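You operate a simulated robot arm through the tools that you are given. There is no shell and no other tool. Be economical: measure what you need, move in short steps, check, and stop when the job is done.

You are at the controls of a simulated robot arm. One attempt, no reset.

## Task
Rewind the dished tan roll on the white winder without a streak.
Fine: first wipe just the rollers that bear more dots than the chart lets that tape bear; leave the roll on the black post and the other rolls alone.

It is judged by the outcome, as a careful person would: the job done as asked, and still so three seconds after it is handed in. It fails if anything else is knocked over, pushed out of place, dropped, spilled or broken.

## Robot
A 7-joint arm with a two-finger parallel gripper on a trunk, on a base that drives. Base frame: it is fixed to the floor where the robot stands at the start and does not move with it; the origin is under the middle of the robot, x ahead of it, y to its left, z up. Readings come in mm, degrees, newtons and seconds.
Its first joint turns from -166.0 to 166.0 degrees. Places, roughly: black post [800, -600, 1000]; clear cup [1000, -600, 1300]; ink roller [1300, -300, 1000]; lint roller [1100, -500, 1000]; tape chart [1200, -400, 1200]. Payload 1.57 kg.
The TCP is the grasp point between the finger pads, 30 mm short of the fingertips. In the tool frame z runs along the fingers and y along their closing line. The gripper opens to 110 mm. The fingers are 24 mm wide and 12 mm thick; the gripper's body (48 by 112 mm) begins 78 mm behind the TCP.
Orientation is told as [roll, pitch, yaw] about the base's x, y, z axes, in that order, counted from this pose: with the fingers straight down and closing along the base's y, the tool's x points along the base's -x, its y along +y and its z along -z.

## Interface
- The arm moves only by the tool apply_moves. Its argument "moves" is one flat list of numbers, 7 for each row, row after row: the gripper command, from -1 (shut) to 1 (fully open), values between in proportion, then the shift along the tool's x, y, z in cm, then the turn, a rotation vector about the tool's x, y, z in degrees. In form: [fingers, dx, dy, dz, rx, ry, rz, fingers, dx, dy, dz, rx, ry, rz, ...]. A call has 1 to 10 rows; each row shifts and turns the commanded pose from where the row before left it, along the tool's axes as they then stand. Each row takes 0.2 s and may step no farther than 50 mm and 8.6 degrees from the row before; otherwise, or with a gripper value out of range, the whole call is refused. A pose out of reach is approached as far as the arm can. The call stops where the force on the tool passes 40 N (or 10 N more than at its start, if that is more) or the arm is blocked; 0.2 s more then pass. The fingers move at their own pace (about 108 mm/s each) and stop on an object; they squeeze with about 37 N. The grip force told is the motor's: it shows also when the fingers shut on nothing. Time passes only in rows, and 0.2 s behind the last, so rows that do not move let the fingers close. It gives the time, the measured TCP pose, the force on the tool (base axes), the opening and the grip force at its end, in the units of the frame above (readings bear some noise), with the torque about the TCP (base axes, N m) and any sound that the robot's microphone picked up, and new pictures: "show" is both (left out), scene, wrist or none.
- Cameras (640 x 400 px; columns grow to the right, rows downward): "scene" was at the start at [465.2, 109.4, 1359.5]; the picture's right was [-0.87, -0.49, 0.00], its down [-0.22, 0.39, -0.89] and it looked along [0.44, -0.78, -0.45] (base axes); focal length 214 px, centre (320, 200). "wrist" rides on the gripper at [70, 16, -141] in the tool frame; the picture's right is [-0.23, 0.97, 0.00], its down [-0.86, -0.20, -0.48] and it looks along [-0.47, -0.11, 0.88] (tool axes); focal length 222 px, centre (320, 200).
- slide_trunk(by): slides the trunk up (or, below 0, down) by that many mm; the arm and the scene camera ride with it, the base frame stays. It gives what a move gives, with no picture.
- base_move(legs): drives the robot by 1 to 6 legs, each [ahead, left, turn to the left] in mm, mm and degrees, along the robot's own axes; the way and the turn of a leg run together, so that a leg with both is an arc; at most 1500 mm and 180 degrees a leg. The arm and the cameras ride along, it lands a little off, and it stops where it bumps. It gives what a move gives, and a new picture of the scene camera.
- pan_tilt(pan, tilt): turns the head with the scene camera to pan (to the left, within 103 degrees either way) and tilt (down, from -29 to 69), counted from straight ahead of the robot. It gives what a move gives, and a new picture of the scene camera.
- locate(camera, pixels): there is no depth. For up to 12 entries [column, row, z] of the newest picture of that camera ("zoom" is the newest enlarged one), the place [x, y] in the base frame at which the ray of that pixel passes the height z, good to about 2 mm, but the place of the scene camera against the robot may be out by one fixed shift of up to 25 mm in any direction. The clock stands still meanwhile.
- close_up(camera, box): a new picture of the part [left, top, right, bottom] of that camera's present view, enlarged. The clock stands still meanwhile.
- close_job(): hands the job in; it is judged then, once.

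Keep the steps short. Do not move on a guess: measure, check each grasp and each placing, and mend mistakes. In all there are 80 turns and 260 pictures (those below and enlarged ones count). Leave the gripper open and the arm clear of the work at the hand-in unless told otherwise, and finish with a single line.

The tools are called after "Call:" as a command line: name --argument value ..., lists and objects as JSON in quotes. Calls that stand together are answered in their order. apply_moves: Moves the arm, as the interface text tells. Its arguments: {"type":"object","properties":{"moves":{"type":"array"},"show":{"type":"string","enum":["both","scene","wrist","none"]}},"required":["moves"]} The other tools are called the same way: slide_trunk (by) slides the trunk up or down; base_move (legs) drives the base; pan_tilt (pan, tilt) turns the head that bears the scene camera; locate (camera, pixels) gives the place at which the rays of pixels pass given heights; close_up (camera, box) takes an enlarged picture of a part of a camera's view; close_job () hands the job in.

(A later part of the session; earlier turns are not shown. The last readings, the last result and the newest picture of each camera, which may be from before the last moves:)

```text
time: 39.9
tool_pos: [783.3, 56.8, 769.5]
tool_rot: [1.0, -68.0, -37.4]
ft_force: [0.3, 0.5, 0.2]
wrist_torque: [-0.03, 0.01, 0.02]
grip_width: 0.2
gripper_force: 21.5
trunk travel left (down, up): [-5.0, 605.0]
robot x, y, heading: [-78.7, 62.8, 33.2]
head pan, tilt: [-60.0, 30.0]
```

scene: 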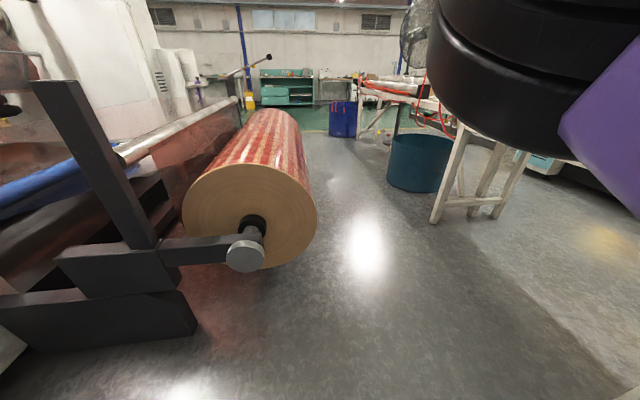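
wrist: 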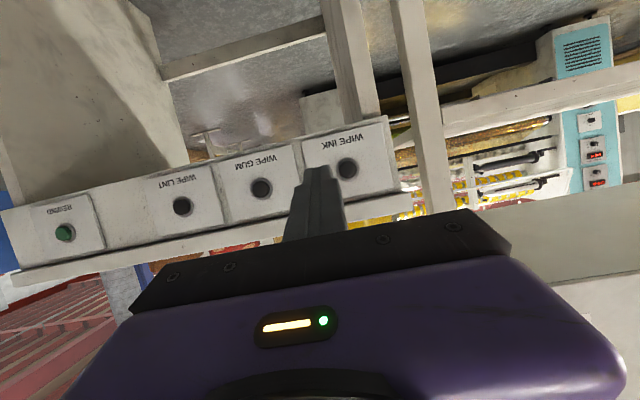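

The ink knob is at (347,168), nearly in line with the fingertips at (320,172). I'll measure it, then shift the tool and measure again to triangulate exactly.

Call:
locate --camera "wrist" --pixels '[[347, 168, 740], [347, 168, 760], [347, 168, 780], [183, 206, 740], [183, 206, 760], [183, 206, 780], [65, 232, 740], [65, 232, 760], [65, 232, 780]]'

Call:
apply_moves --moves '[-1, 3.5, 0, 1.4, 0, -6, 0, -1, 0, 3, 0, 0, -6, 0]' --show "wrist"

```text
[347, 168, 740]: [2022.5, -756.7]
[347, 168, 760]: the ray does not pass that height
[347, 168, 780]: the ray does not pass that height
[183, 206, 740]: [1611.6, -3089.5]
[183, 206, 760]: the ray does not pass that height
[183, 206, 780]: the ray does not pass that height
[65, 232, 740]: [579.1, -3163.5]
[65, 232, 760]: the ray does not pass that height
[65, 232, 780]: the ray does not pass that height
```

```text
time: 40.5
tool_pos: [801.4, 83.3, 734.8]
tool_rot: [2.9, -79.9, -39.0]
ft_force: [0.2, -0.7, 0.4]
wrist_torque: [0.02, 0.03, 0.01]
grip_width: 0.0
gripper_force: 21.4
trunk travel left (down, up): [-5.0, 605.0]
robot x, y, heading: [-79.9, 62.2, 33.2]
head pan, tilt: [-60.0, 30.0]
```

wrist: 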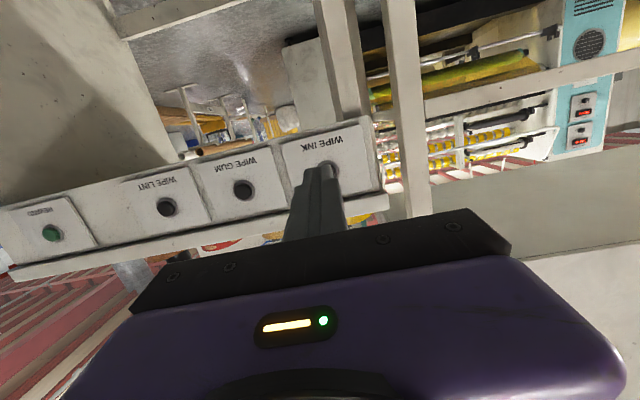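

The first rays run nearly level, which fixes the knobs' height at about z 754. From this lower view I can place them at that height.

Call:
locate --camera "wrist" --pixels '[[328, 167, 754], [243, 189, 754], [167, 207, 755], [52, 233, 755], [344, 192, 813], [20, 275, 813]]'

Call:
close_up --camera "wrist" --box '[220, 100, 420, 225]'

```text
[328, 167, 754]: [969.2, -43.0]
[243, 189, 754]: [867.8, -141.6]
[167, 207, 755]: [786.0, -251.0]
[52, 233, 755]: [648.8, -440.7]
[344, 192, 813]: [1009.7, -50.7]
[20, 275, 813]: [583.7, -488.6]
```

```text
3.20 times, centred on (320, 162) of wrist
```

zoom: 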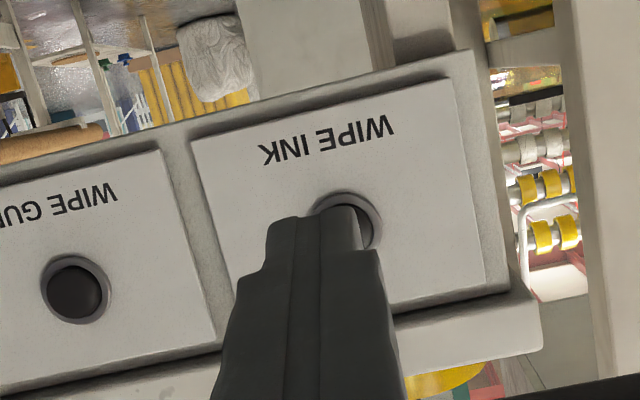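

Ink knob ≈ (952,-31,754), 160 mm straight ahead of the fingertips and 24 mm above them. I'll advance 120 mm while rising 24 mm, then look.

Call:
apply_moves --moves '[-1, -1.49, 0, 3.8, 0, 0, 0, -1, -1.49, 0, 3.8, 0, 0, 0, -1, -1.49, 0, 3.8, 0, 0, 0]' --show "wrist"

Call:
close_up --camera "wrist" --box '[220, 100, 420, 225]'

```text
time: 41.3
tool_pos: [895.3, 14.0, 759.1]
tool_rot: [2.3, -79.9, -38.7]
ft_force: [0.1, 0.2, -0.3]
wrist_torque: [-0.01, -0.01, -0.03]
grip_width: 0.0
gripper_force: 21.2
trunk travel left (down, up): [-5.0, 605.0]
robot x, y, heading: [-77.1, 62.9, 33.1]
head pan, tilt: [-60.0, 30.0]
```

wrist: 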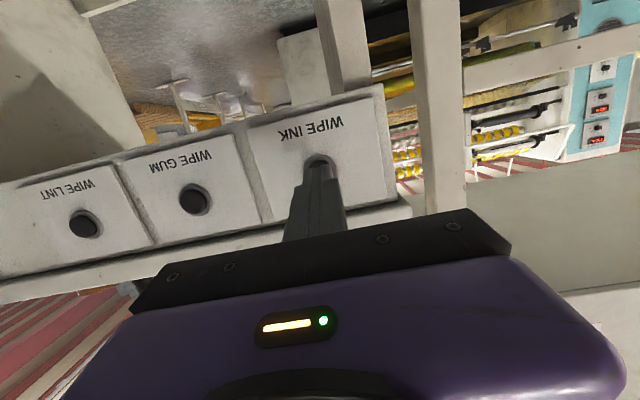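

```text
3.20 times, centred on (320, 162) of wrist
```

zoom: 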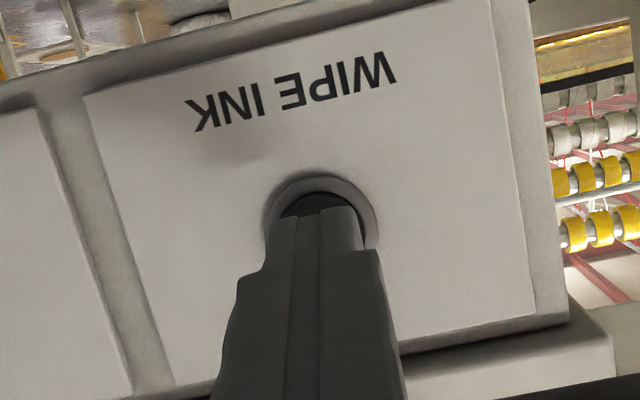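

The fingertips are centred on the WIPE INK knob (320,170), about 40 mm short. I'll advance in 10 mm rows, which stop on force.

Call:
apply_moves --moves '[-1, -0.17, 0, 0.98, 0, 0, 0, -1, -0.17, 0, 0.98, 0, 0, 0, -1, -0.17, 0, 0.98, 0, 0, 0, -1, -0.1, 0, 0.5, 0, 0, 0]' --show "wrist"

Call:
close_up --camera "wrist" --box '[220, 100, 420, 225]'

```text
time: 42.3
tool_pos: [926.1, -7.2, 758.2]
tool_rot: [2.6, -79.9, -38.9]
ft_force: [-14.4, 6.5, -0.7]
wrist_torque: [0.0, -0.11, -0.13]
grip_width: 0.0
gripper_force: 21.3
trunk travel left (down, up): [-5.0, 605.0]
robot x, y, heading: [-80.0, 61.4, 33.2]
head pan, tilt: [-60.0, 30.0]
heard: click
```

wrist: 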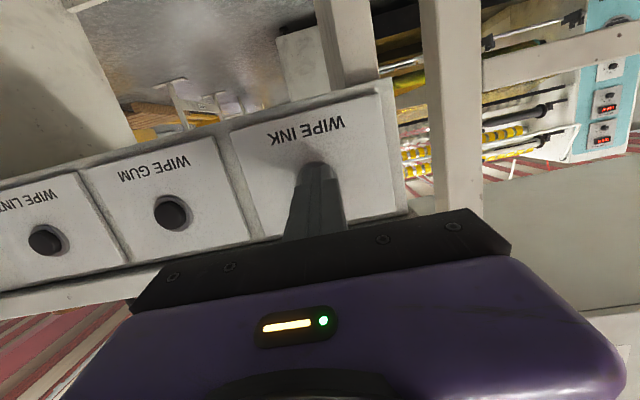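

```text
3.20 times, centred on (320, 162) of wrist
```

zoom: 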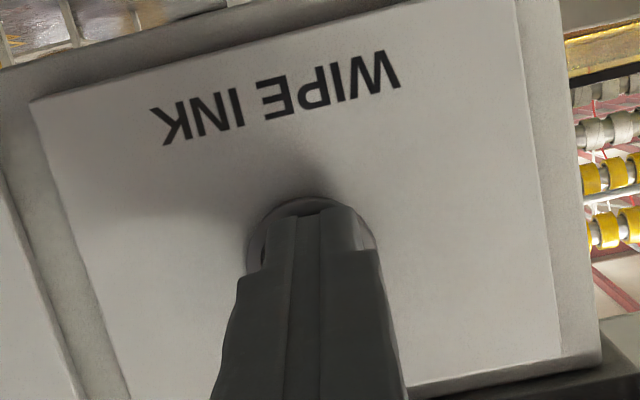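

Click heard: ink wiped. I'll draw straight back 90 mm, then slide 279 mm right to face WIPE LINT.

Call:
apply_moves --moves '[-1, 0.5, 0, -3, 0, 0, 0, -1, 0.5, 0, -3, 0, 0, 0, -1, 0.5, 0, -3, 0, 0, 0, -1, 0, -4.65, 0, 0, 0, 0, -1, 0, -4.65, 0, 0, 0, 0, -1, 0, -4.65, 0, 0, 0, 0, -1, 0, -4.65, 0, 0, 0, 0, -1, 0, -4.65, 0, 0, 0, 0, -1, 0, -4.65, 0, 0, 0, 0]' --show "wrist"

Call:
close_up --camera "wrist" --box '[220, 100, 420, 225]'

```text
time: 44.3
tool_pos: [761.7, -76.7, 753.7]
tool_rot: [2.2, -79.8, -38.7]
ft_force: [0.2, 0.1, 0.0]
wrist_torque: [-0.01, 0.01, -0.01]
grip_width: 0.1
gripper_force: 21.5
out of reach, approached as far as the arm can: row 7, 8, 9
trunk travel left (down, up): [-5.0, 605.0]
robot x, y, heading: [-82.4, 61.1, 33.3]
head pan, tilt: [-60.0, 30.0]
```

wrist: 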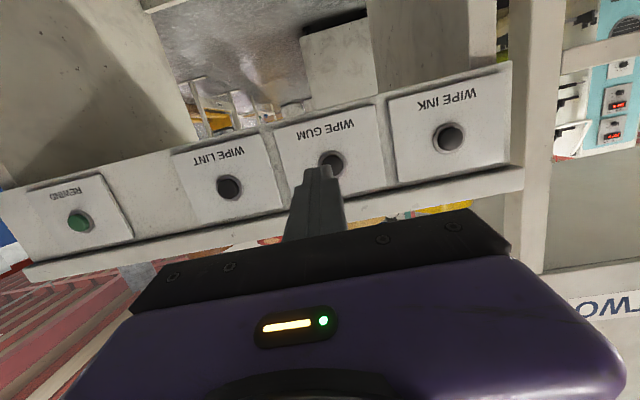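

```text
3.20 times, centred on (320, 162) of wrist
```

zoom: 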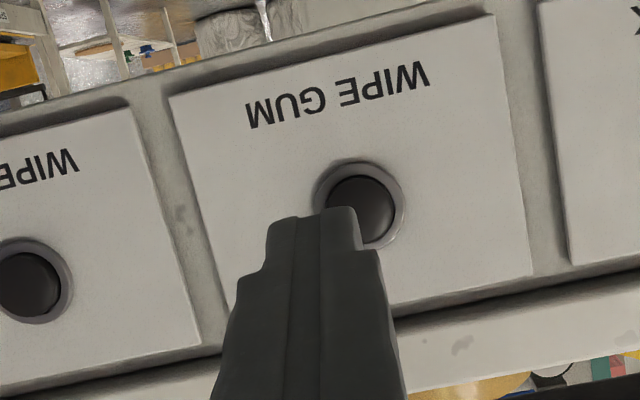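

The level tool hit its inner reach limit in front of gum. Turning the base 10° right will carry the tool to face lint with about 30 mm of clearance; I'll first draw back 15 mm.

Call:
apply_moves --moves '[-1, 0.2, 0, -1.5, 0, 0, 0]' --show "none"

Call:
base_move --legs '[[0, 0, -10]]'

Call:
apply_moves --moves '[-1, 0, 0, 0, -4.9, 0, -0.9, -1, 0, 0, 0, -4.9, 0, -0.9]' --show "wrist"

Call:
close_up --camera "wrist" --box '[220, 100, 420, 225]'

```text
time: 44.7
tool_pos: [748.9, -65.0, 755.1]
tool_rot: [2.4, -79.7, -38.7]
ft_force: [0.3, 0.4, 0.1]
wrist_torque: [0.02, 0.01, 0.01]
grip_width: 0.1
gripper_force: 21.2
trunk travel left (down, up): [-5.0, 605.0]
robot x, y, heading: [-79.7, 63.3, 33.3]
head pan, tilt: [-60.0, 30.0]
```

```text
time: 45.8
tool_pos: [712.1, -211.9, 755.6]
tool_rot: [2.4, -79.9, -49.1]
ft_force: [-0.6, -0.5, -0.3]
wrist_torque: [0.01, -0.02, 0.0]
grip_width: 0.2
gripper_force: 20.9
trunk travel left (down, up): [-5.0, 605.0]
robot x, y, heading: [-80.3, 63.1, 22.7]
head pan, tilt: [-60.0, 30.0]
```

scene: 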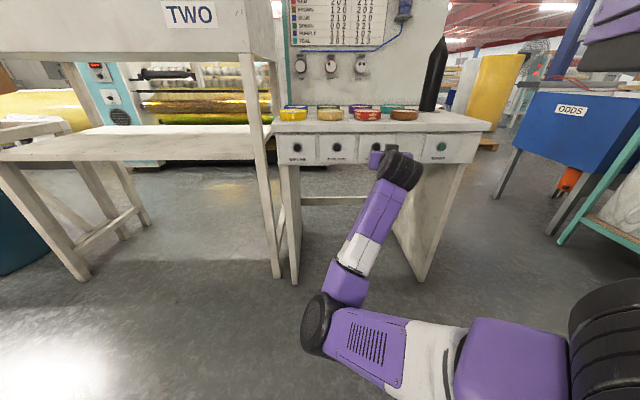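

```text
time: 46.4
tool_pos: [712.3, -211.0, 755.4]
tool_rot: [2.4, -79.9, -49.0]
ft_force: [-0.9, -0.6, 0.3]
wrist_torque: [0.01, 0.04, 0.01]
grip_width: 0.1
gripper_force: 21.4
out of reach, approached as far as the arm can: row 1, 2
trunk travel left (down, up): [-5.0, 605.0]
robot x, y, heading: [-78.2, 59.8, 22.8]
head pan, tilt: [-60.0, 30.0]
```

wrist: 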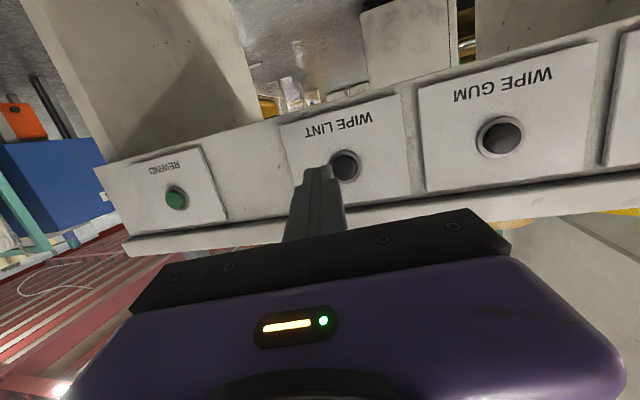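

```text
3.20 times, centred on (320, 162) of wrist
```

zoom: 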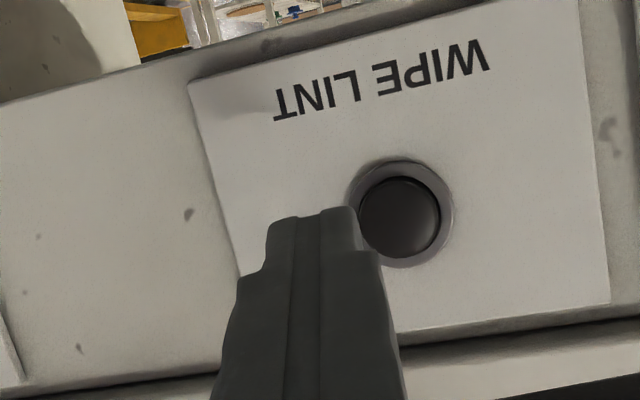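

Now the WIPE LINT knob is just left of the fingertips (zoom (400,215)): 26 mm left and about 45 mm ahead. I'll shift left, then advance gently.

Call:
apply_moves --moves '[-1, -0.3, 2.6, 0, 0, 0, 0, -1, -0.17, 0, 0.98, 0, 0, 0, -1, -0.17, 0, 0.98, 0, 0, 0]' --show "none"

Call:
close_up --camera "wrist" --box '[220, 100, 420, 225]'

```text
time: 47.2
tool_pos: [745.8, -207.4, 758.8]
tool_rot: [2.6, -79.8, -49.2]
ft_force: [-0.6, 0.7, -1.3]
wrist_torque: [0.02, 0.0, -0.01]
grip_width: 0.0
gripper_force: 21.5
trunk travel left (down, up): [-5.0, 605.0]
robot x, y, heading: [-77.4, 58.0, 23.0]
head pan, tilt: [-60.0, 30.0]
```

```text
3.20 times, centred on (320, 162) of wrist
```

zoom: 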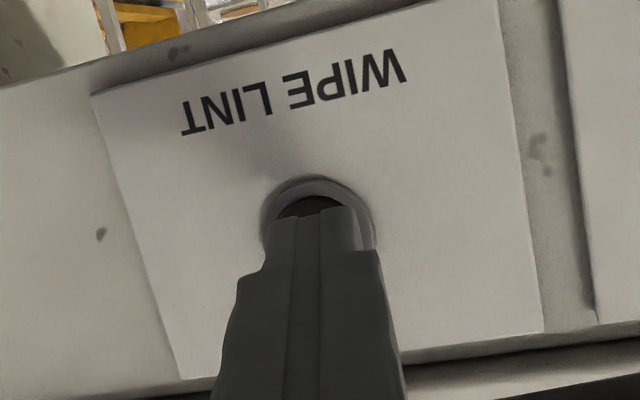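

The fingertips are centred on the lint knob, a centimetre or two short. I'll press on in small rows.

Call:
apply_moves --moves '[-1, -0.15, 0, 0.8, 0, 0, 0, -1, -0.15, 0, 0.8, 0, 0, 0, -1, -0.1, 0, 0.5, 0, 0, 0]' --show "none"

```text
time: 48.0
tool_pos: [759.2, -223.5, 758.4]
tool_rot: [2.4, -79.9, -48.9]
ft_force: [-1.4, -0.4, -0.5]
wrist_torque: [0.0, -0.02, -0.01]
grip_width: 0.0
gripper_force: 21.1
trunk travel left (down, up): [-5.0, 605.0]
robot x, y, heading: [-77.3, 64.8, 22.9]
head pan, tilt: [-60.0, 30.0]
```

No contact yet; the ink knob clicked about 4 mm deeper. I'll creep on.

Call:
apply_moves --moves '[-1, -0.07, 0, 0.4, 0, 0, 0, -1, -0.07, 0, 0.4, 0, 0, 0]' --show "none"

```text
time: 48.6
tool_pos: [765.5, -228.2, 757.8]
tool_rot: [2.4, -79.9, -49.1]
ft_force: [-6.0, 8.5, -0.7]
wrist_torque: [-0.02, -0.04, 0.08]
grip_width: 0.0
gripper_force: 21.6
trunk travel left (down, up): [-5.0, 605.0]
robot x, y, heading: [-86.8, 64.5, 22.7]
head pan, tilt: [-60.0, 30.0]
heard: click
```

Click heard: lint wiped. I'll draw back and look at the rollers with the scene camera.

Call:
apply_moves --moves '[-1, 0.5, 0, -3, 0, 0, 0, -1, 0.3, 0, -2, 0, 0, 0]' --show "scene"

Call:
close_up --camera "scene" --box '[270, 0, 470, 125]'

```text
time: 49.2
tool_pos: [729.6, -190.1, 758.7]
tool_rot: [2.4, -79.8, -49.1]
ft_force: [-0.1, 0.9, 0.4]
wrist_torque: [-0.01, -0.01, 0.0]
grip_width: 0.2
gripper_force: 21.6
trunk travel left (down, up): [-5.0, 605.0]
robot x, y, heading: [-83.7, 60.5, 22.7]
head pan, tilt: [-60.0, 30.0]
```

scene: 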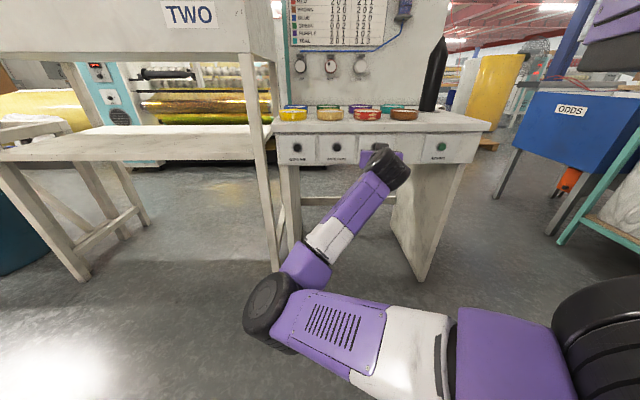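

```text
3.20 times, centred on (370, 62) of scene
```

zoom: 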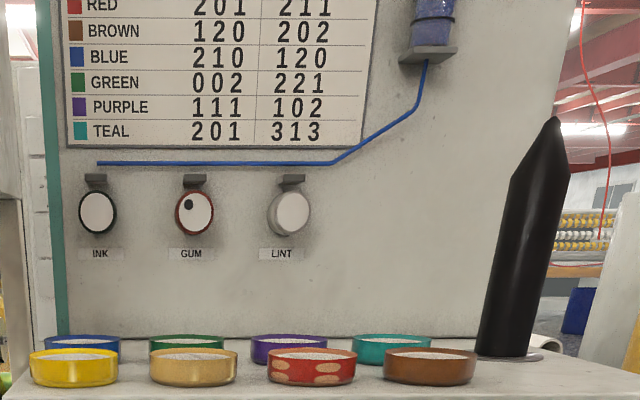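

Dots are now ink 0, gum 1, lint 0: all within tan's limits. Next the roll: I'll raise the trunk 380 mm (tool is clear in front of the bench) and then turn the tool to point down.

Call:
slide_trunk --by 380

Call:
apply_moves --moves '[-1, 0.2, 0, -1, 0, 8.6, 0, -1, 0.3, 0, -1, 0, 8.6, 0, -1, 0.4, 0, -0.9, 0, 8.6, 0, -1, 0.5, 0, -0.8, 0, 8.6, 0, -1, 0.6, 0, -0.7, 0, 8.6, 0, -1, 0.8, 0, -0.6, 0, 8.6, 0, -1, 0.9, 0, -0.5, 0, 8.6, 0, -1, 0.9, 0, -0.3, 0, 8.6, 0, 1, 0.9, 0, -0.2, 0, 8.6, 0]' --show "both"

```text
time: 52.8
tool_pos: [730.8, -190.5, 1139.5]
tool_rot: [2.4, -79.9, -49.1]
ft_force: [0.9, 0.2, -0.9]
wrist_torque: [-0.01, 0.02, -0.01]
grip_width: 0.0
gripper_force: 21.8
trunk travel left (down, up): [-385.0, 225.0]
robot x, y, heading: [-78.5, 59.6, 22.7]
head pan, tilt: [-60.0, 30.0]
```

```text
time: 54.8
tool_pos: [671.8, -126.5, 1141.2]
tool_rot: [0.4, -2.4, -46.8]
ft_force: [-0.4, 0.0, -1.2]
wrist_torque: [-0.03, 0.01, -0.01]
grip_width: 79.7
gripper_force: 0.1
trunk travel left (down, up): [-385.0, 225.0]
robot x, y, heading: [-82.8, 63.8, 22.8]
head pan, tilt: [-60.0, 30.0]
```

scene: 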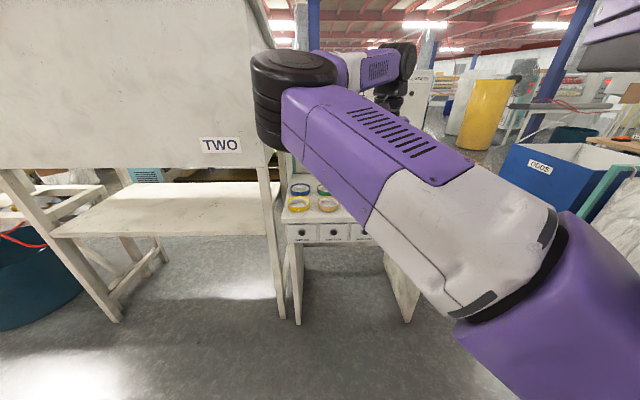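
wrist: 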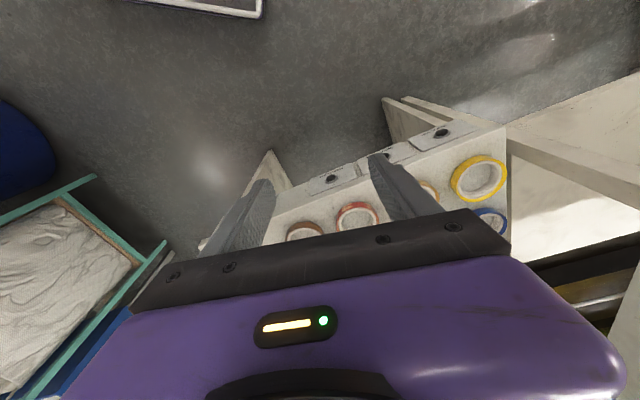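

The tool points down at z 1141 with the arm clear. I'll raise it 50 mm more, then turn the base 13° right and drive it nearer the bench so that roll and post are both 830–900 mm off.

Call:
apply_moves --moves '[1, 0, 0, -5, 0, 2.4, 0]' --show "none"

Call:
base_move --legs '[[0, 0, -13], [165, -223, 0]]'

Call:
apply_moves --moves '[1, 0, 0, 0, 0, 0, 0]' --show "wrist"

```text
time: 55.2
tool_pos: [667.8, -129.3, 1191.1]
tool_rot: [0.4, 0.0, -46.8]
ft_force: [1.0, 0.1, -0.5]
wrist_torque: [-0.02, 0.0, 0.03]
grip_width: 109.8
gripper_force: 0.1
trunk travel left (down, up): [-385.0, 225.0]
robot x, y, heading: [-80.6, 61.5, 23.1]
head pan, tilt: [-60.0, 30.0]
```

```text
time: 58.0
tool_pos: [801.1, -491.0, 1191.4]
tool_rot: [0.4, -0.1, -60.1]
ft_force: [0.9, -0.1, 0.0]
wrist_torque: [-0.01, -0.01, 0.0]
grip_width: 110.2
gripper_force: 0.0
trunk travel left (down, up): [-385.0, 225.0]
robot x, y, heading: [120.2, -135.7, 9.2]
head pan, tilt: [-60.0, 30.0]
```

scene: 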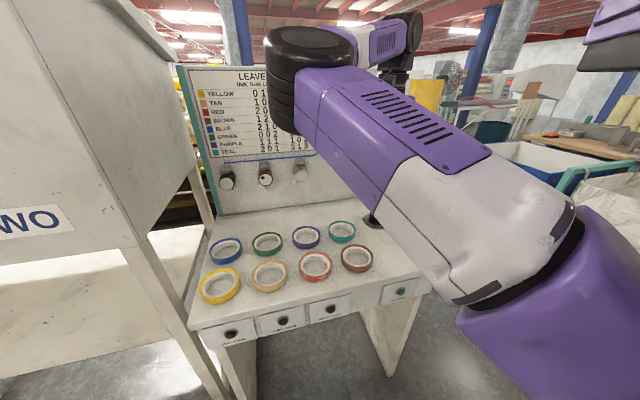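

```text
time: 58.4
tool_pos: [801.0, -491.1, 1189.6]
tool_rot: [0.4, -0.1, -60.1]
ft_force: [-0.5, 0.1, 0.6]
wrist_torque: [-0.03, 0.01, -0.02]
grip_width: 110.1
gripper_force: 0.1
trunk travel left (down, up): [-385.0, 225.0]
robot x, y, heading: [117.8, -130.7, 9.8]
head pan, tilt: [-60.0, 30.0]
```

wrist: 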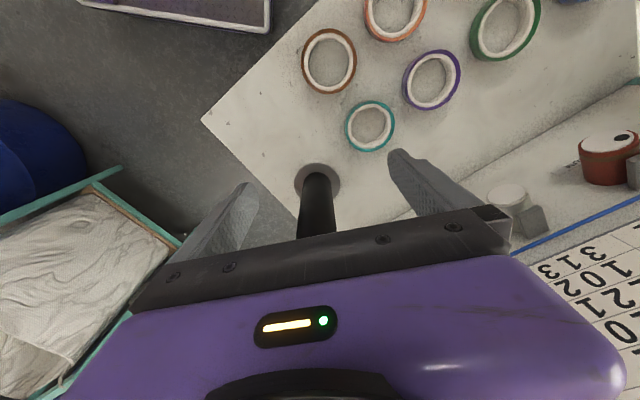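

The wrist camera shows the post foot at (318,181) and rolls. I'll measure the foot and rolls from here.

Call:
locate --camera "wrist" --pixels '[[318, 180, 815], [295, 181, 815], [342, 180, 815], [318, 163, 815], [302, 180, 830], [335, 180, 830], [369, 125, 830], [330, 62, 830]]'

Call:
close_up --camera "wrist" --box '[270, 150, 398, 230]'

```text
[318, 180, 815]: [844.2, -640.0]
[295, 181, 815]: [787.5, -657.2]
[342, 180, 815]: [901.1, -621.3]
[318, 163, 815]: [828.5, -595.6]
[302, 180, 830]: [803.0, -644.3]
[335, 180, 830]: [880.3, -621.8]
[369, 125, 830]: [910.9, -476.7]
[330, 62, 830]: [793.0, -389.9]
```

```text
5.00 times, centred on (334, 190) of wrist
```

zoom: 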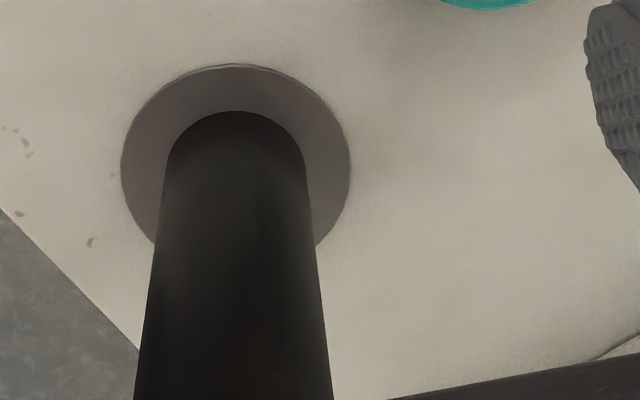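

Call:
locate --camera "zoom" --pixels '[[235, 168, 816], [121, 168, 816], [350, 168, 816], [235, 65, 816], [166, 168, 816], [304, 168, 816], [235, 112, 816]]'

Call:
close_up --camera "wrist" --box '[290, 0, 530, 150]'

```text
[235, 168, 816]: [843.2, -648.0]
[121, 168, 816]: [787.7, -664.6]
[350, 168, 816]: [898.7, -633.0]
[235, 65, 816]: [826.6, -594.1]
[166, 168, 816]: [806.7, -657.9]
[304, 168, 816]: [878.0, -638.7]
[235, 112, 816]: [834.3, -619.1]
```

```text
2.67 times, centred on (410, 75) of wrist
```

zoom: 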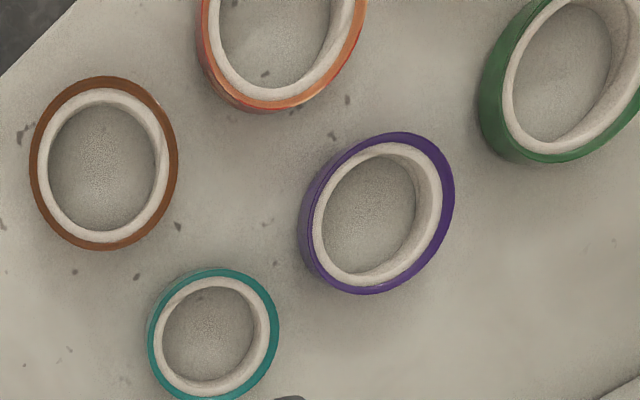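

The post stands at (843,-649), about 63 mm thick, flange radius 58. For the tan roll I'll turn the base 15° left (so the arm stays right of the head), bringing the tool close to the roll.

Call:
base_move --legs '[[0, 0, 15]]'

Call:
apply_moves --moves '[1, 0, 0, 0, 0, 0, 0]' --show "wrist"

```text
time: 59.7
tool_pos: [870.4, -303.6, 1190.9]
tool_rot: [0.4, -0.1, -45.1]
ft_force: [0.1, 1.3, -0.5]
wrist_torque: [0.01, 0.02, 0.01]
grip_width: 110.0
gripper_force: 0.0
trunk travel left (down, up): [-385.0, 225.0]
robot x, y, heading: [118.0, -135.4, 24.6]
head pan, tilt: [-60.0, 30.0]
```

scene: 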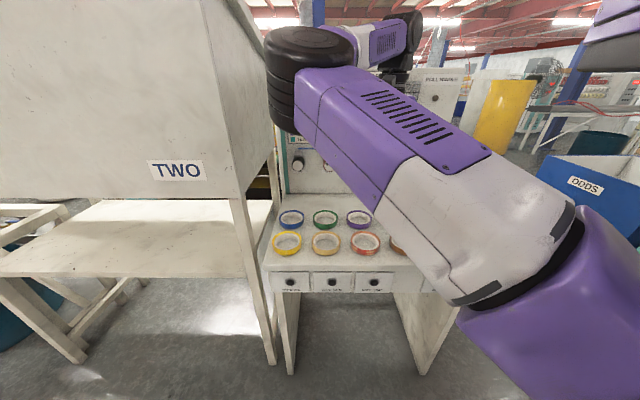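

```text
time: 60.1
tool_pos: [870.6, -303.2, 1191.2]
tool_rot: [0.4, -0.2, -45.2]
ft_force: [0.3, 0.2, -0.7]
wrist_torque: [0.02, 0.01, 0.01]
grip_width: 110.1
gripper_force: 0.1
trunk travel left (down, up): [-385.0, 225.0]
robot x, y, heading: [117.1, -131.5, 24.2]
head pan, tilt: [-60.0, 30.0]
```

wrist: 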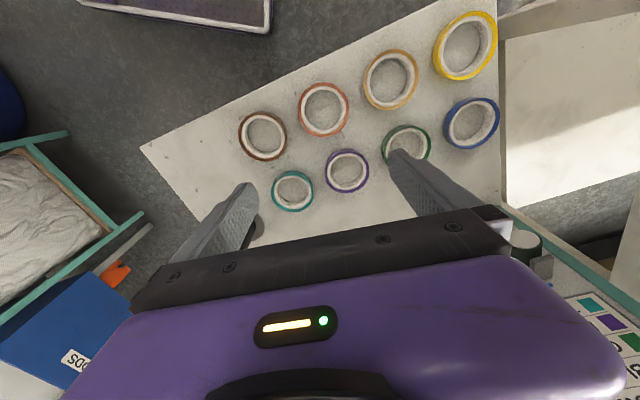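

All rolls are visible; the tan one is at (390,79). I'll enlarge and measure it.

Call:
close_up --camera "wrist" --box '[310, 20, 470, 120]'

Call:
locate --camera "wrist" --pixels '[[390, 79, 838], [323, 109, 838], [466, 45, 838], [406, 146, 838], [262, 136, 838], [347, 171, 838]]'

```text
4.00 times, centred on (390, 70) of wrist
```

zoom: 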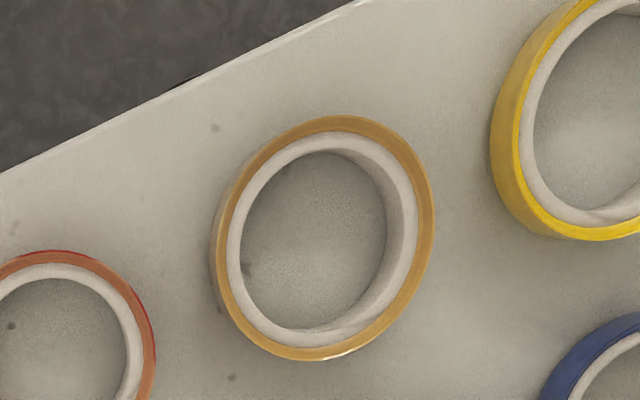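

```text
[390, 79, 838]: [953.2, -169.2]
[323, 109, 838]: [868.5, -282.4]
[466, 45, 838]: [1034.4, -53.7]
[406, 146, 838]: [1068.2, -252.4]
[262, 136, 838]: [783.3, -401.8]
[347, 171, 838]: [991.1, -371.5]
```

Rolls are spaced about 141 mm, leaving 45 mm gaps, so gripping the tan roll from outside is fine. I'll move over (953,-170) and down to z 1040.

Call:
apply_moves --moves '[1, 0.92, 3.82, 0, 0, 0, 0, 1, 0.92, 3.82, 0, 0, 0, 0, 1, 0.92, 3.82, 0, 0, 0, 0, 1, 0.92, 3.82, 0, 0, 0, 0, 1, 0, 0, 5, 0, 0, 0, 1, 0, 0, 5, 0, 0, 0, 1, 0, 0, 5, 0, 0, 0]' --show "wrist"

Call:
close_up --camera "wrist" --box '[240, 110, 400, 210]'

```text
time: 61.7
tool_pos: [950.9, -169.6, 1040.0]
tool_rot: [0.4, -0.3, -45.2]
ft_force: [0.5, 0.1, -0.4]
wrist_torque: [0.02, -0.01, -0.01]
grip_width: 110.0
gripper_force: 0.1
trunk travel left (down, up): [-385.0, 225.0]
robot x, y, heading: [119.4, -136.2, 24.3]
head pan, tilt: [-60.0, 30.0]
```

wrist: 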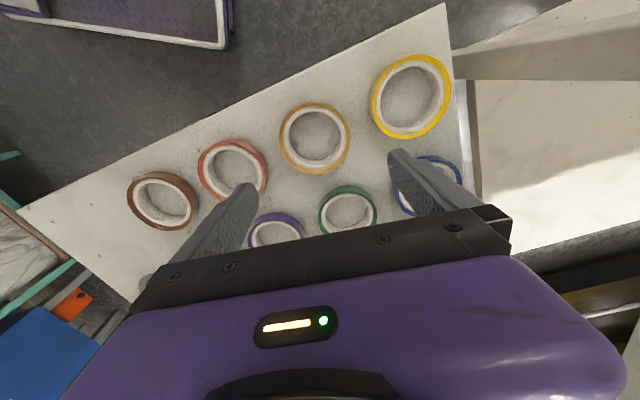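

```text
4.00 times, centred on (320, 160) of wrist
```

zoom: 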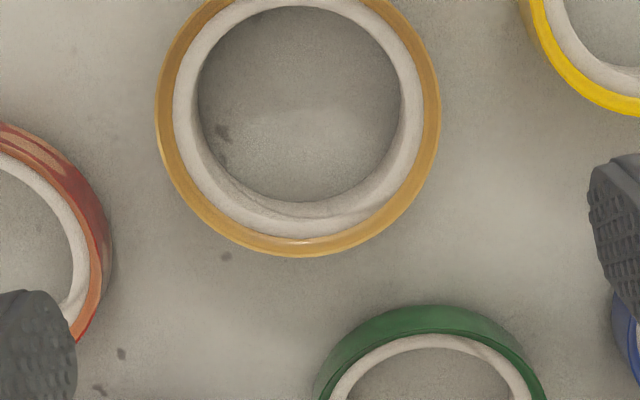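

Call:
locate --camera "zoom" --pixels '[[156, 112, 840], [441, 112, 840], [297, 258, 840], [298, 112, 840], [174, 108, 840], [424, 108, 840], [198, 108, 814], [404, 108, 814]]'

Call:
close_up --camera "wrist" --box '[250, 90, 378, 180]'

```text
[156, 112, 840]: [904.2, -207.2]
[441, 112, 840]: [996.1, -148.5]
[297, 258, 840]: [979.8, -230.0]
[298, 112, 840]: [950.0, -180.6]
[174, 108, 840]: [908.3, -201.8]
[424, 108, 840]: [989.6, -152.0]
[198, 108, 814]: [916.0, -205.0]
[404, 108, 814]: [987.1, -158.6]
```

```text
4.44 times, centred on (314, 135) of wrist
```

zoom: 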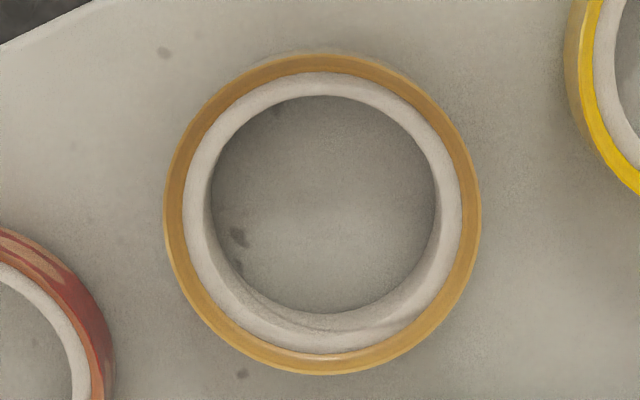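

Comparing the two wrist views, the rays meet higher than assumed: roll top near z 866, centre (947,-174), so the true width is about 101 mm. I'll go to 60 mm lower over that centre and measure again to settle the height.

Call:
apply_moves --moves '[1, 0, -0.57, 3, 0, 0, 0, 1, 0, 0, 3, 0, 0, 0]' --show "none"

Call:
close_up --camera "wrist" --box '[224, 80, 416, 200]'

```text
time: 62.3
tool_pos: [947.9, -173.4, 981.1]
tool_rot: [0.4, -0.1, -45.2]
ft_force: [-0.7, 0.0, -0.1]
wrist_torque: [-0.02, -0.03, 0.0]
grip_width: 110.2
gripper_force: 0.0
trunk travel left (down, up): [-385.0, 225.0]
robot x, y, heading: [117.7, -131.4, 24.4]
head pan, tilt: [-60.0, 30.0]
```

```text
3.33 times, centred on (320, 140) of wrist
```

zoom: 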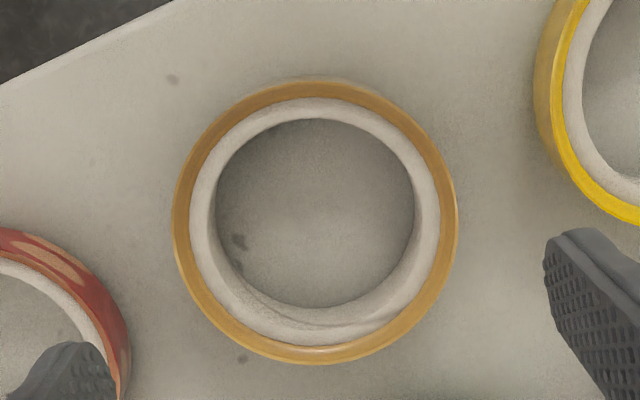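

Call:
locate --camera "zoom" --pixels '[[315.5, 222, 866], [315.5, 222, 846], [172, 222, 866], [459, 222, 866], [172, 222, 846], [459, 222, 846], [239, 241, 840], [239, 241, 820]]'

```text
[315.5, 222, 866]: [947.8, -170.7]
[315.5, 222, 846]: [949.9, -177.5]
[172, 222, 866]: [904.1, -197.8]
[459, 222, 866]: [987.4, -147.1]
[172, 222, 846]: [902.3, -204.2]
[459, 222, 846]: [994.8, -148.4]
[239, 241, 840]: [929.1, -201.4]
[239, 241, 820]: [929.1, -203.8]
```

With the widest baseline the roll top comes out at z≈858, centre (948.5,-173), width about 101 mm, so it fits the gripper. A vertical grip would hit the tall post with the palm, so I'll grip the roll from outside with the tool tilted about 47°, fingers either side, so that the post can pass beside the palm. First I'll tilt here, above the roll.

Call:
apply_moves --moves '[1, 0.2, 0, 0, 0, -8.6, 0, 1, 0.2, 0, 0, 0, -8.6, 0, 1, 0.2, 0, 0, 0, -8.6, 0, 1, 0.2, 0, 0, 0, -8.6, 0, 1, 0.2, 0, 0, 0, -8.6, 0, 1, 0, 0, 0, 0, -4, 0]' --show "wrist"

```text
time: 63.7
tool_pos: [943.5, -166.3, 979.9]
tool_rot: [0.7, -47.2, -45.7]
ft_force: [-0.1, 0.0, -0.3]
wrist_torque: [0.03, -0.01, 0.03]
grip_width: 110.2
gripper_force: 0.1
trunk travel left (down, up): [-385.0, 225.0]
robot x, y, heading: [118.7, -133.1, 24.4]
head pan, tilt: [-60.0, 30.0]
```

wrist: 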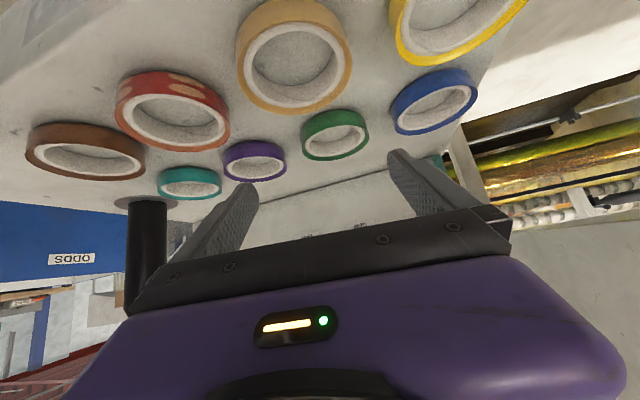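

The tilt worked. This oblique view is good for heights; I'll enlarge the tan roll and measure.

Call:
close_up --camera "wrist" --box '[210, 0, 386, 120]'

Call:
close_up --camera "wrist" --box '[90, 150, 250, 270]'

```text
3.33 times, centred on (298, 60) of wrist
```

zoom: 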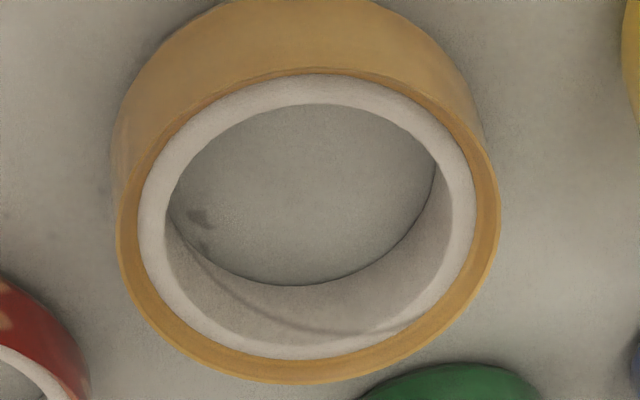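

```text
3.33 times, centred on (170, 210) of wrist
```

zoom: 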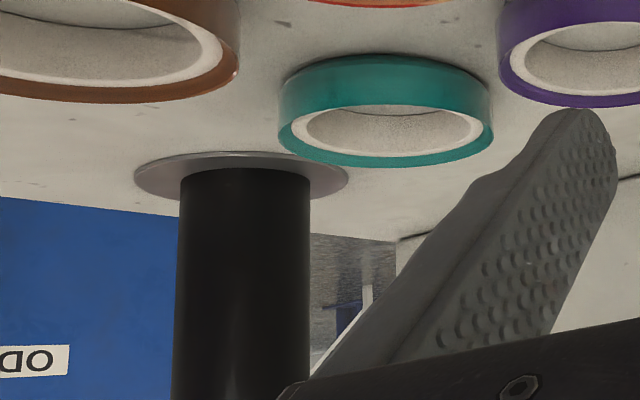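

Call:
locate --camera "wrist" --pixels '[[294.7, 67, 866], [294.7, 67, 856], [294.7, 67, 846], [262, 64.5, 840], [262, 64.5, 830], [262, 64.5, 820], [146.3, 202.8, 840], [146.3, 202.8, 830], [114.5, 202.8, 835], [178.1, 202.8, 835], [237.3, 66.6, 856], [352, 64.5, 856]]'

```text
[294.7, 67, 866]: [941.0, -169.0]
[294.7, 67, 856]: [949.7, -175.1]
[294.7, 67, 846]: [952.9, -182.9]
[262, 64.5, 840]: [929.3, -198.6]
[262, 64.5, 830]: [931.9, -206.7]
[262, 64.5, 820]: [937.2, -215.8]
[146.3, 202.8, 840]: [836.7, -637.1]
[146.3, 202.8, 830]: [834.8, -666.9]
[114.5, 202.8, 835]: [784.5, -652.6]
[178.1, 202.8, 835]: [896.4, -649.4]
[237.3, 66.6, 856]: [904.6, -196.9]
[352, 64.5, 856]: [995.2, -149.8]
```

Consistent result: roll top z 857, bench about 835, centre (949,-174), width 102; post foot (840,-639). I'll lower the tilted gripper to z 885 around the roll and check that both fingers clear it.

Call:
apply_moves --moves '[1, 2.58, -0.15, 1.63, 0, 0, 0, 1, 2.38, 0, 2.22, 0, 0, 0, 1, 2.38, 0, 2.22, 0, 0, 0]' --show "wrist"

Call:
close_up --camera "wrist" --box '[200, 90, 440, 240]'

```text
time: 64.5
tool_pos: [938.8, -163.5, 882.2]
tool_rot: [0.7, -47.1, -45.7]
ft_force: [-0.3, 0.0, -0.3]
wrist_torque: [0.01, -0.04, 0.02]
grip_width: 110.1
gripper_force: 0.1
trunk travel left (down, up): [-385.0, 225.0]
robot x, y, heading: [119.2, -132.9, 24.4]
head pan, tilt: [-60.0, 30.0]
```

wrist: 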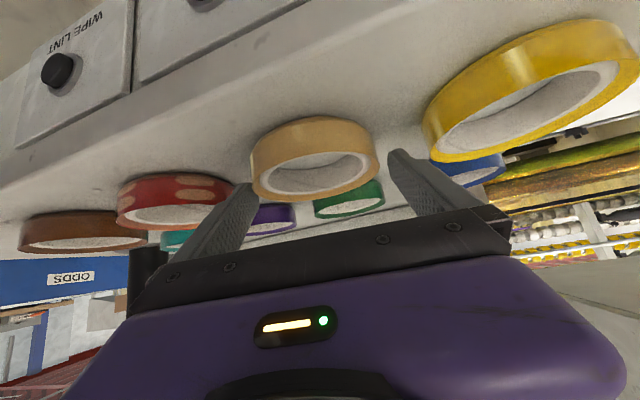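

```text
2.67 times, centred on (320, 165) of wrist
```

zoom: 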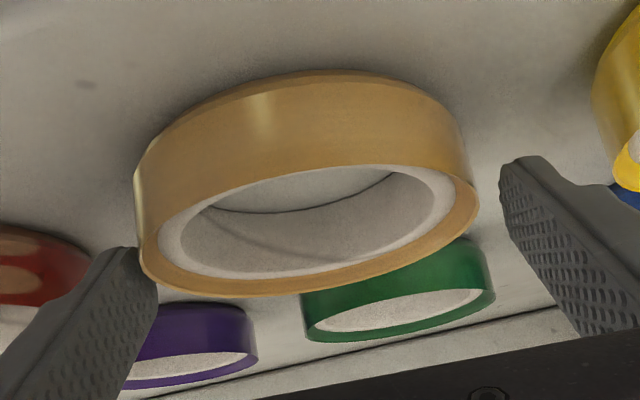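

In the enlarged view the roll sits a few mm toward the left finger (roll spans 137–478, finger tips 155–500). I'll shift the gripper 3 mm that way (tool -y) and lower 6 mm, then check.

Call:
apply_moves --moves '[1, 0, -0.3, 0, 0, 0, 0, 1, 0.44, 0, 0.41, 0, 0, 0]' --show "none"

Call:
close_up --camera "wrist" --box '[200, 90, 440, 240]'

```text
time: 65.1
tool_pos: [937.2, -164.2, 877.0]
tool_rot: [0.6, -47.0, -45.7]
ft_force: [-0.3, 0.3, -0.2]
wrist_torque: [0.02, 0.03, -0.01]
grip_width: 110.1
gripper_force: 0.1
trunk travel left (down, up): [-385.0, 225.0]
robot x, y, heading: [119.5, -133.7, 24.4]
head pan, tilt: [-60.0, 30.0]
```

```text
2.67 times, centred on (320, 165) of wrist
```

zoom: 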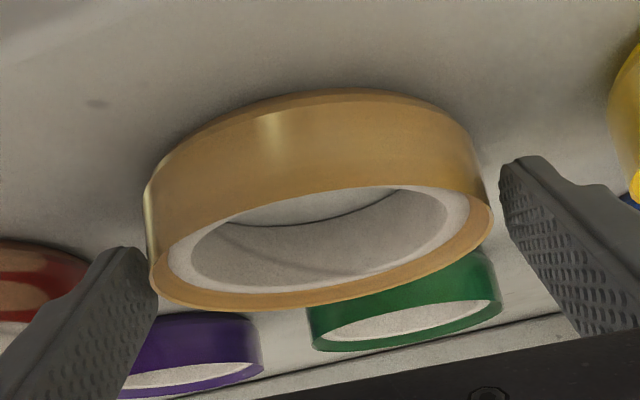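

The roll (148–493) now sits well between the fingers (155–500 at a little greater depth). I'll lower the last 8 mm.

Call:
apply_moves --moves '[1, 0.3, -0.05, 0.27, 0, 0, 0, 1, 0.29, 0, 0.27, 0, 0, 0]' --show "none"

Call:
close_up --camera "wrist" --box '[200, 90, 440, 240]'

```text
time: 65.7
tool_pos: [936.5, -165.6, 869.5]
tool_rot: [0.6, -47.2, -45.5]
ft_force: [-0.4, -0.3, 2.9]
wrist_torque: [-0.16, 0.09, -0.02]
grip_width: 110.0
gripper_force: 0.1
trunk travel left (down, up): [-385.0, 225.0]
robot x, y, heading: [118.7, -128.9, 24.2]
head pan, tilt: [-60.0, 30.0]
```

```text
2.67 times, centred on (320, 165) of wrist
```

zoom: 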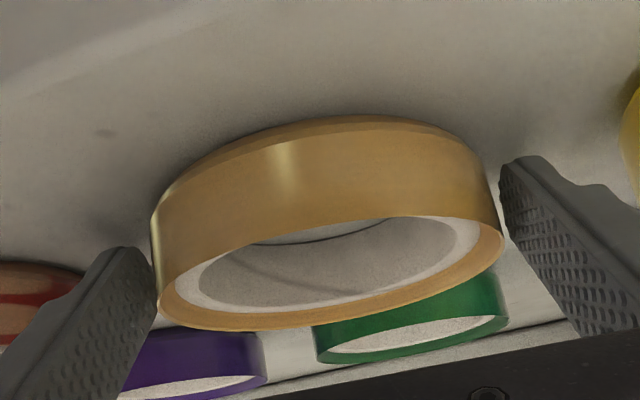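

A light 3 N upward force: its lever (about 61 mm right, at the fingertip) says the right finger just touches the bench. I'll rise 2 mm and close on the roll.

Call:
apply_moves --moves '[1, -0.15, 0, -0.14, 0, 0, 0, 0.75, 0, 0, 0, 0, 0, 0, -1, 0, 0, 0, 0, 0, 0, -1, 0, 0, 0, 0, 0, 0, -1, 0, 0, 0, 0, 0, 0]' --show "none"

Call:
close_up --camera "wrist" --box '[200, 90, 440, 240]'

```text
time: 66.9
tool_pos: [935.0, -164.8, 870.6]
tool_rot: [0.6, -47.1, -45.6]
ft_force: [0.0, -0.7, 0.1]
wrist_torque: [-0.04, 0.03, -0.03]
grip_width: 97.9
gripper_force: 37.3
trunk travel left (down, up): [-385.0, 225.0]
robot x, y, heading: [119.3, -129.2, 24.4]
head pan, tilt: [-60.0, 30.0]
```

```text
2.67 times, centred on (320, 165) of wrist
```

zoom: 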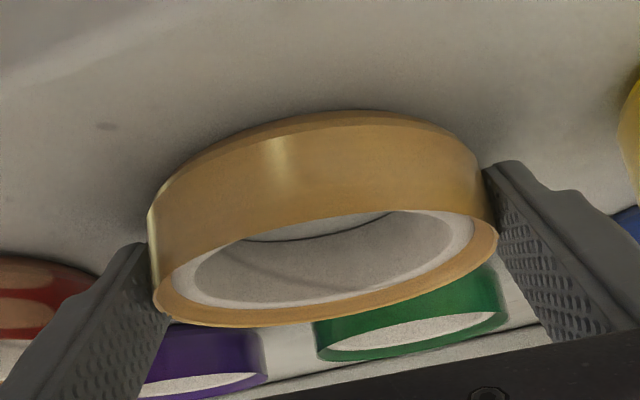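

Gripped: opening 97.9 mm, 37 N. I'll lift 40 mm and check the hold.

Call:
apply_moves --moves '[-1, -1.47, 0, -1.36, 0, 0, 0, -1, -1.47, 0, -1.36, 0, 0, 0]' --show "wrist"

Call:
close_up --camera "wrist" --box '[200, 90, 440, 240]'

```text
time: 67.5
tool_pos: [936.5, -165.8, 910.3]
tool_rot: [0.6, -47.1, -45.6]
ft_force: [0.2, -0.1, 0.1]
wrist_torque: [0.01, -0.04, 0.03]
grip_width: 97.8
gripper_force: 37.4
trunk travel left (down, up): [-385.0, 225.0]
robot x, y, heading: [118.1, -131.8, 24.0]
head pan, tilt: [-60.0, 30.0]
```

wrist: 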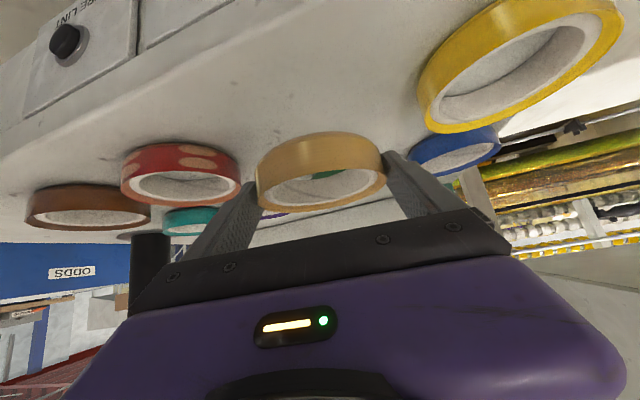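

```text
2.67 times, centred on (320, 165) of wrist
```

zoom: 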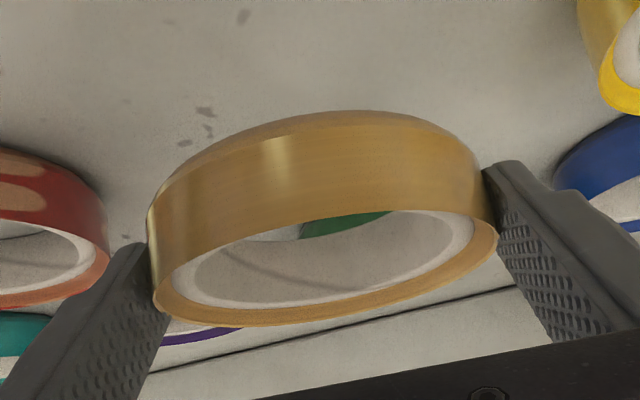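

The roll hangs level and firm. I'll raise the trunk 220 mm and the arm 80 mm to clear the post top (about z 1090), then look.

Call:
slide_trunk --by 220

Call:
apply_moves --moves '[-1, -2.93, 0, -2.72, 0, 0, 0, -1, -2.93, 0, -2.72, 0, 0, 0]' --show "none"

Call:
base_move --legs '[[0, 0, -20]]'

Call:
apply_moves --moves '[-1, 0, 0, 0, 0, 0, 0]' --show "wrist"

```text
time: 69.8
tool_pos: [937.5, -166.4, 1128.3]
tool_rot: [0.6, -47.1, -45.6]
ft_force: [-0.1, -0.2, -0.5]
wrist_torque: [0.02, 0.04, -0.03]
grip_width: 98.0
gripper_force: 37.1
trunk travel left (down, up): [-605.0, 5.0]
robot x, y, heading: [117.6, -132.3, 24.4]
head pan, tilt: [-60.0, 30.0]
```

```text
time: 70.4
tool_pos: [934.9, -165.3, 1209.7]
tool_rot: [0.6, -47.0, -45.6]
ft_force: [0.2, 0.0, 0.2]
wrist_torque: [0.01, 0.01, -0.02]
grip_width: 98.1
gripper_force: 36.8
trunk travel left (down, up): [-605.0, 5.0]
robot x, y, heading: [118.0, -133.4, 24.5]
head pan, tilt: [-60.0, 30.0]
```

```text
time: 71.9
tool_pos: [877.1, -437.6, 1210.3]
tool_rot: [0.6, -47.1, -65.3]
ft_force: [-0.3, -0.1, -0.4]
wrist_torque: [-0.01, -0.01, -0.02]
grip_width: 98.2
gripper_force: 36.7
trunk travel left (down, up): [-605.0, 5.0]
robot x, y, heading: [118.4, -131.1, 4.8]
head pan, tilt: [-60.0, 30.0]
```

scene: 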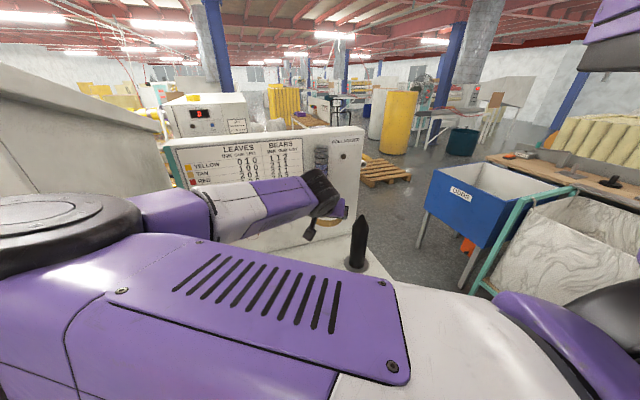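

```text
time: 72.3
tool_pos: [876.2, -437.9, 1208.8]
tool_rot: [0.6, -47.2, -65.3]
ft_force: [0.0, 0.4, -0.2]
wrist_torque: [0.01, -0.04, 0.0]
grip_width: 98.0
gripper_force: 37.1
trunk travel left (down, up): [-605.0, 5.0]
robot x, y, heading: [119.1, -133.5, 4.6]
head pan, tilt: [-60.0, 30.0]
```

wrist: 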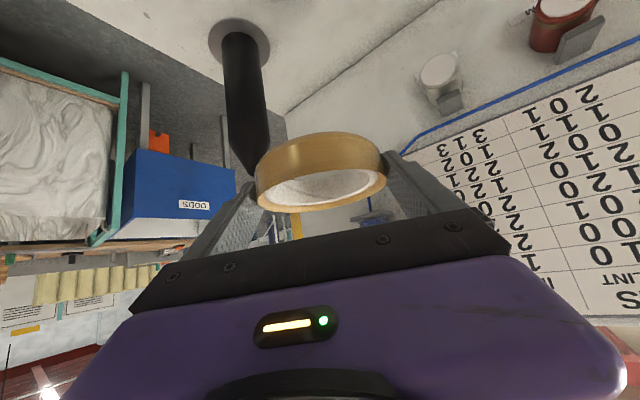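

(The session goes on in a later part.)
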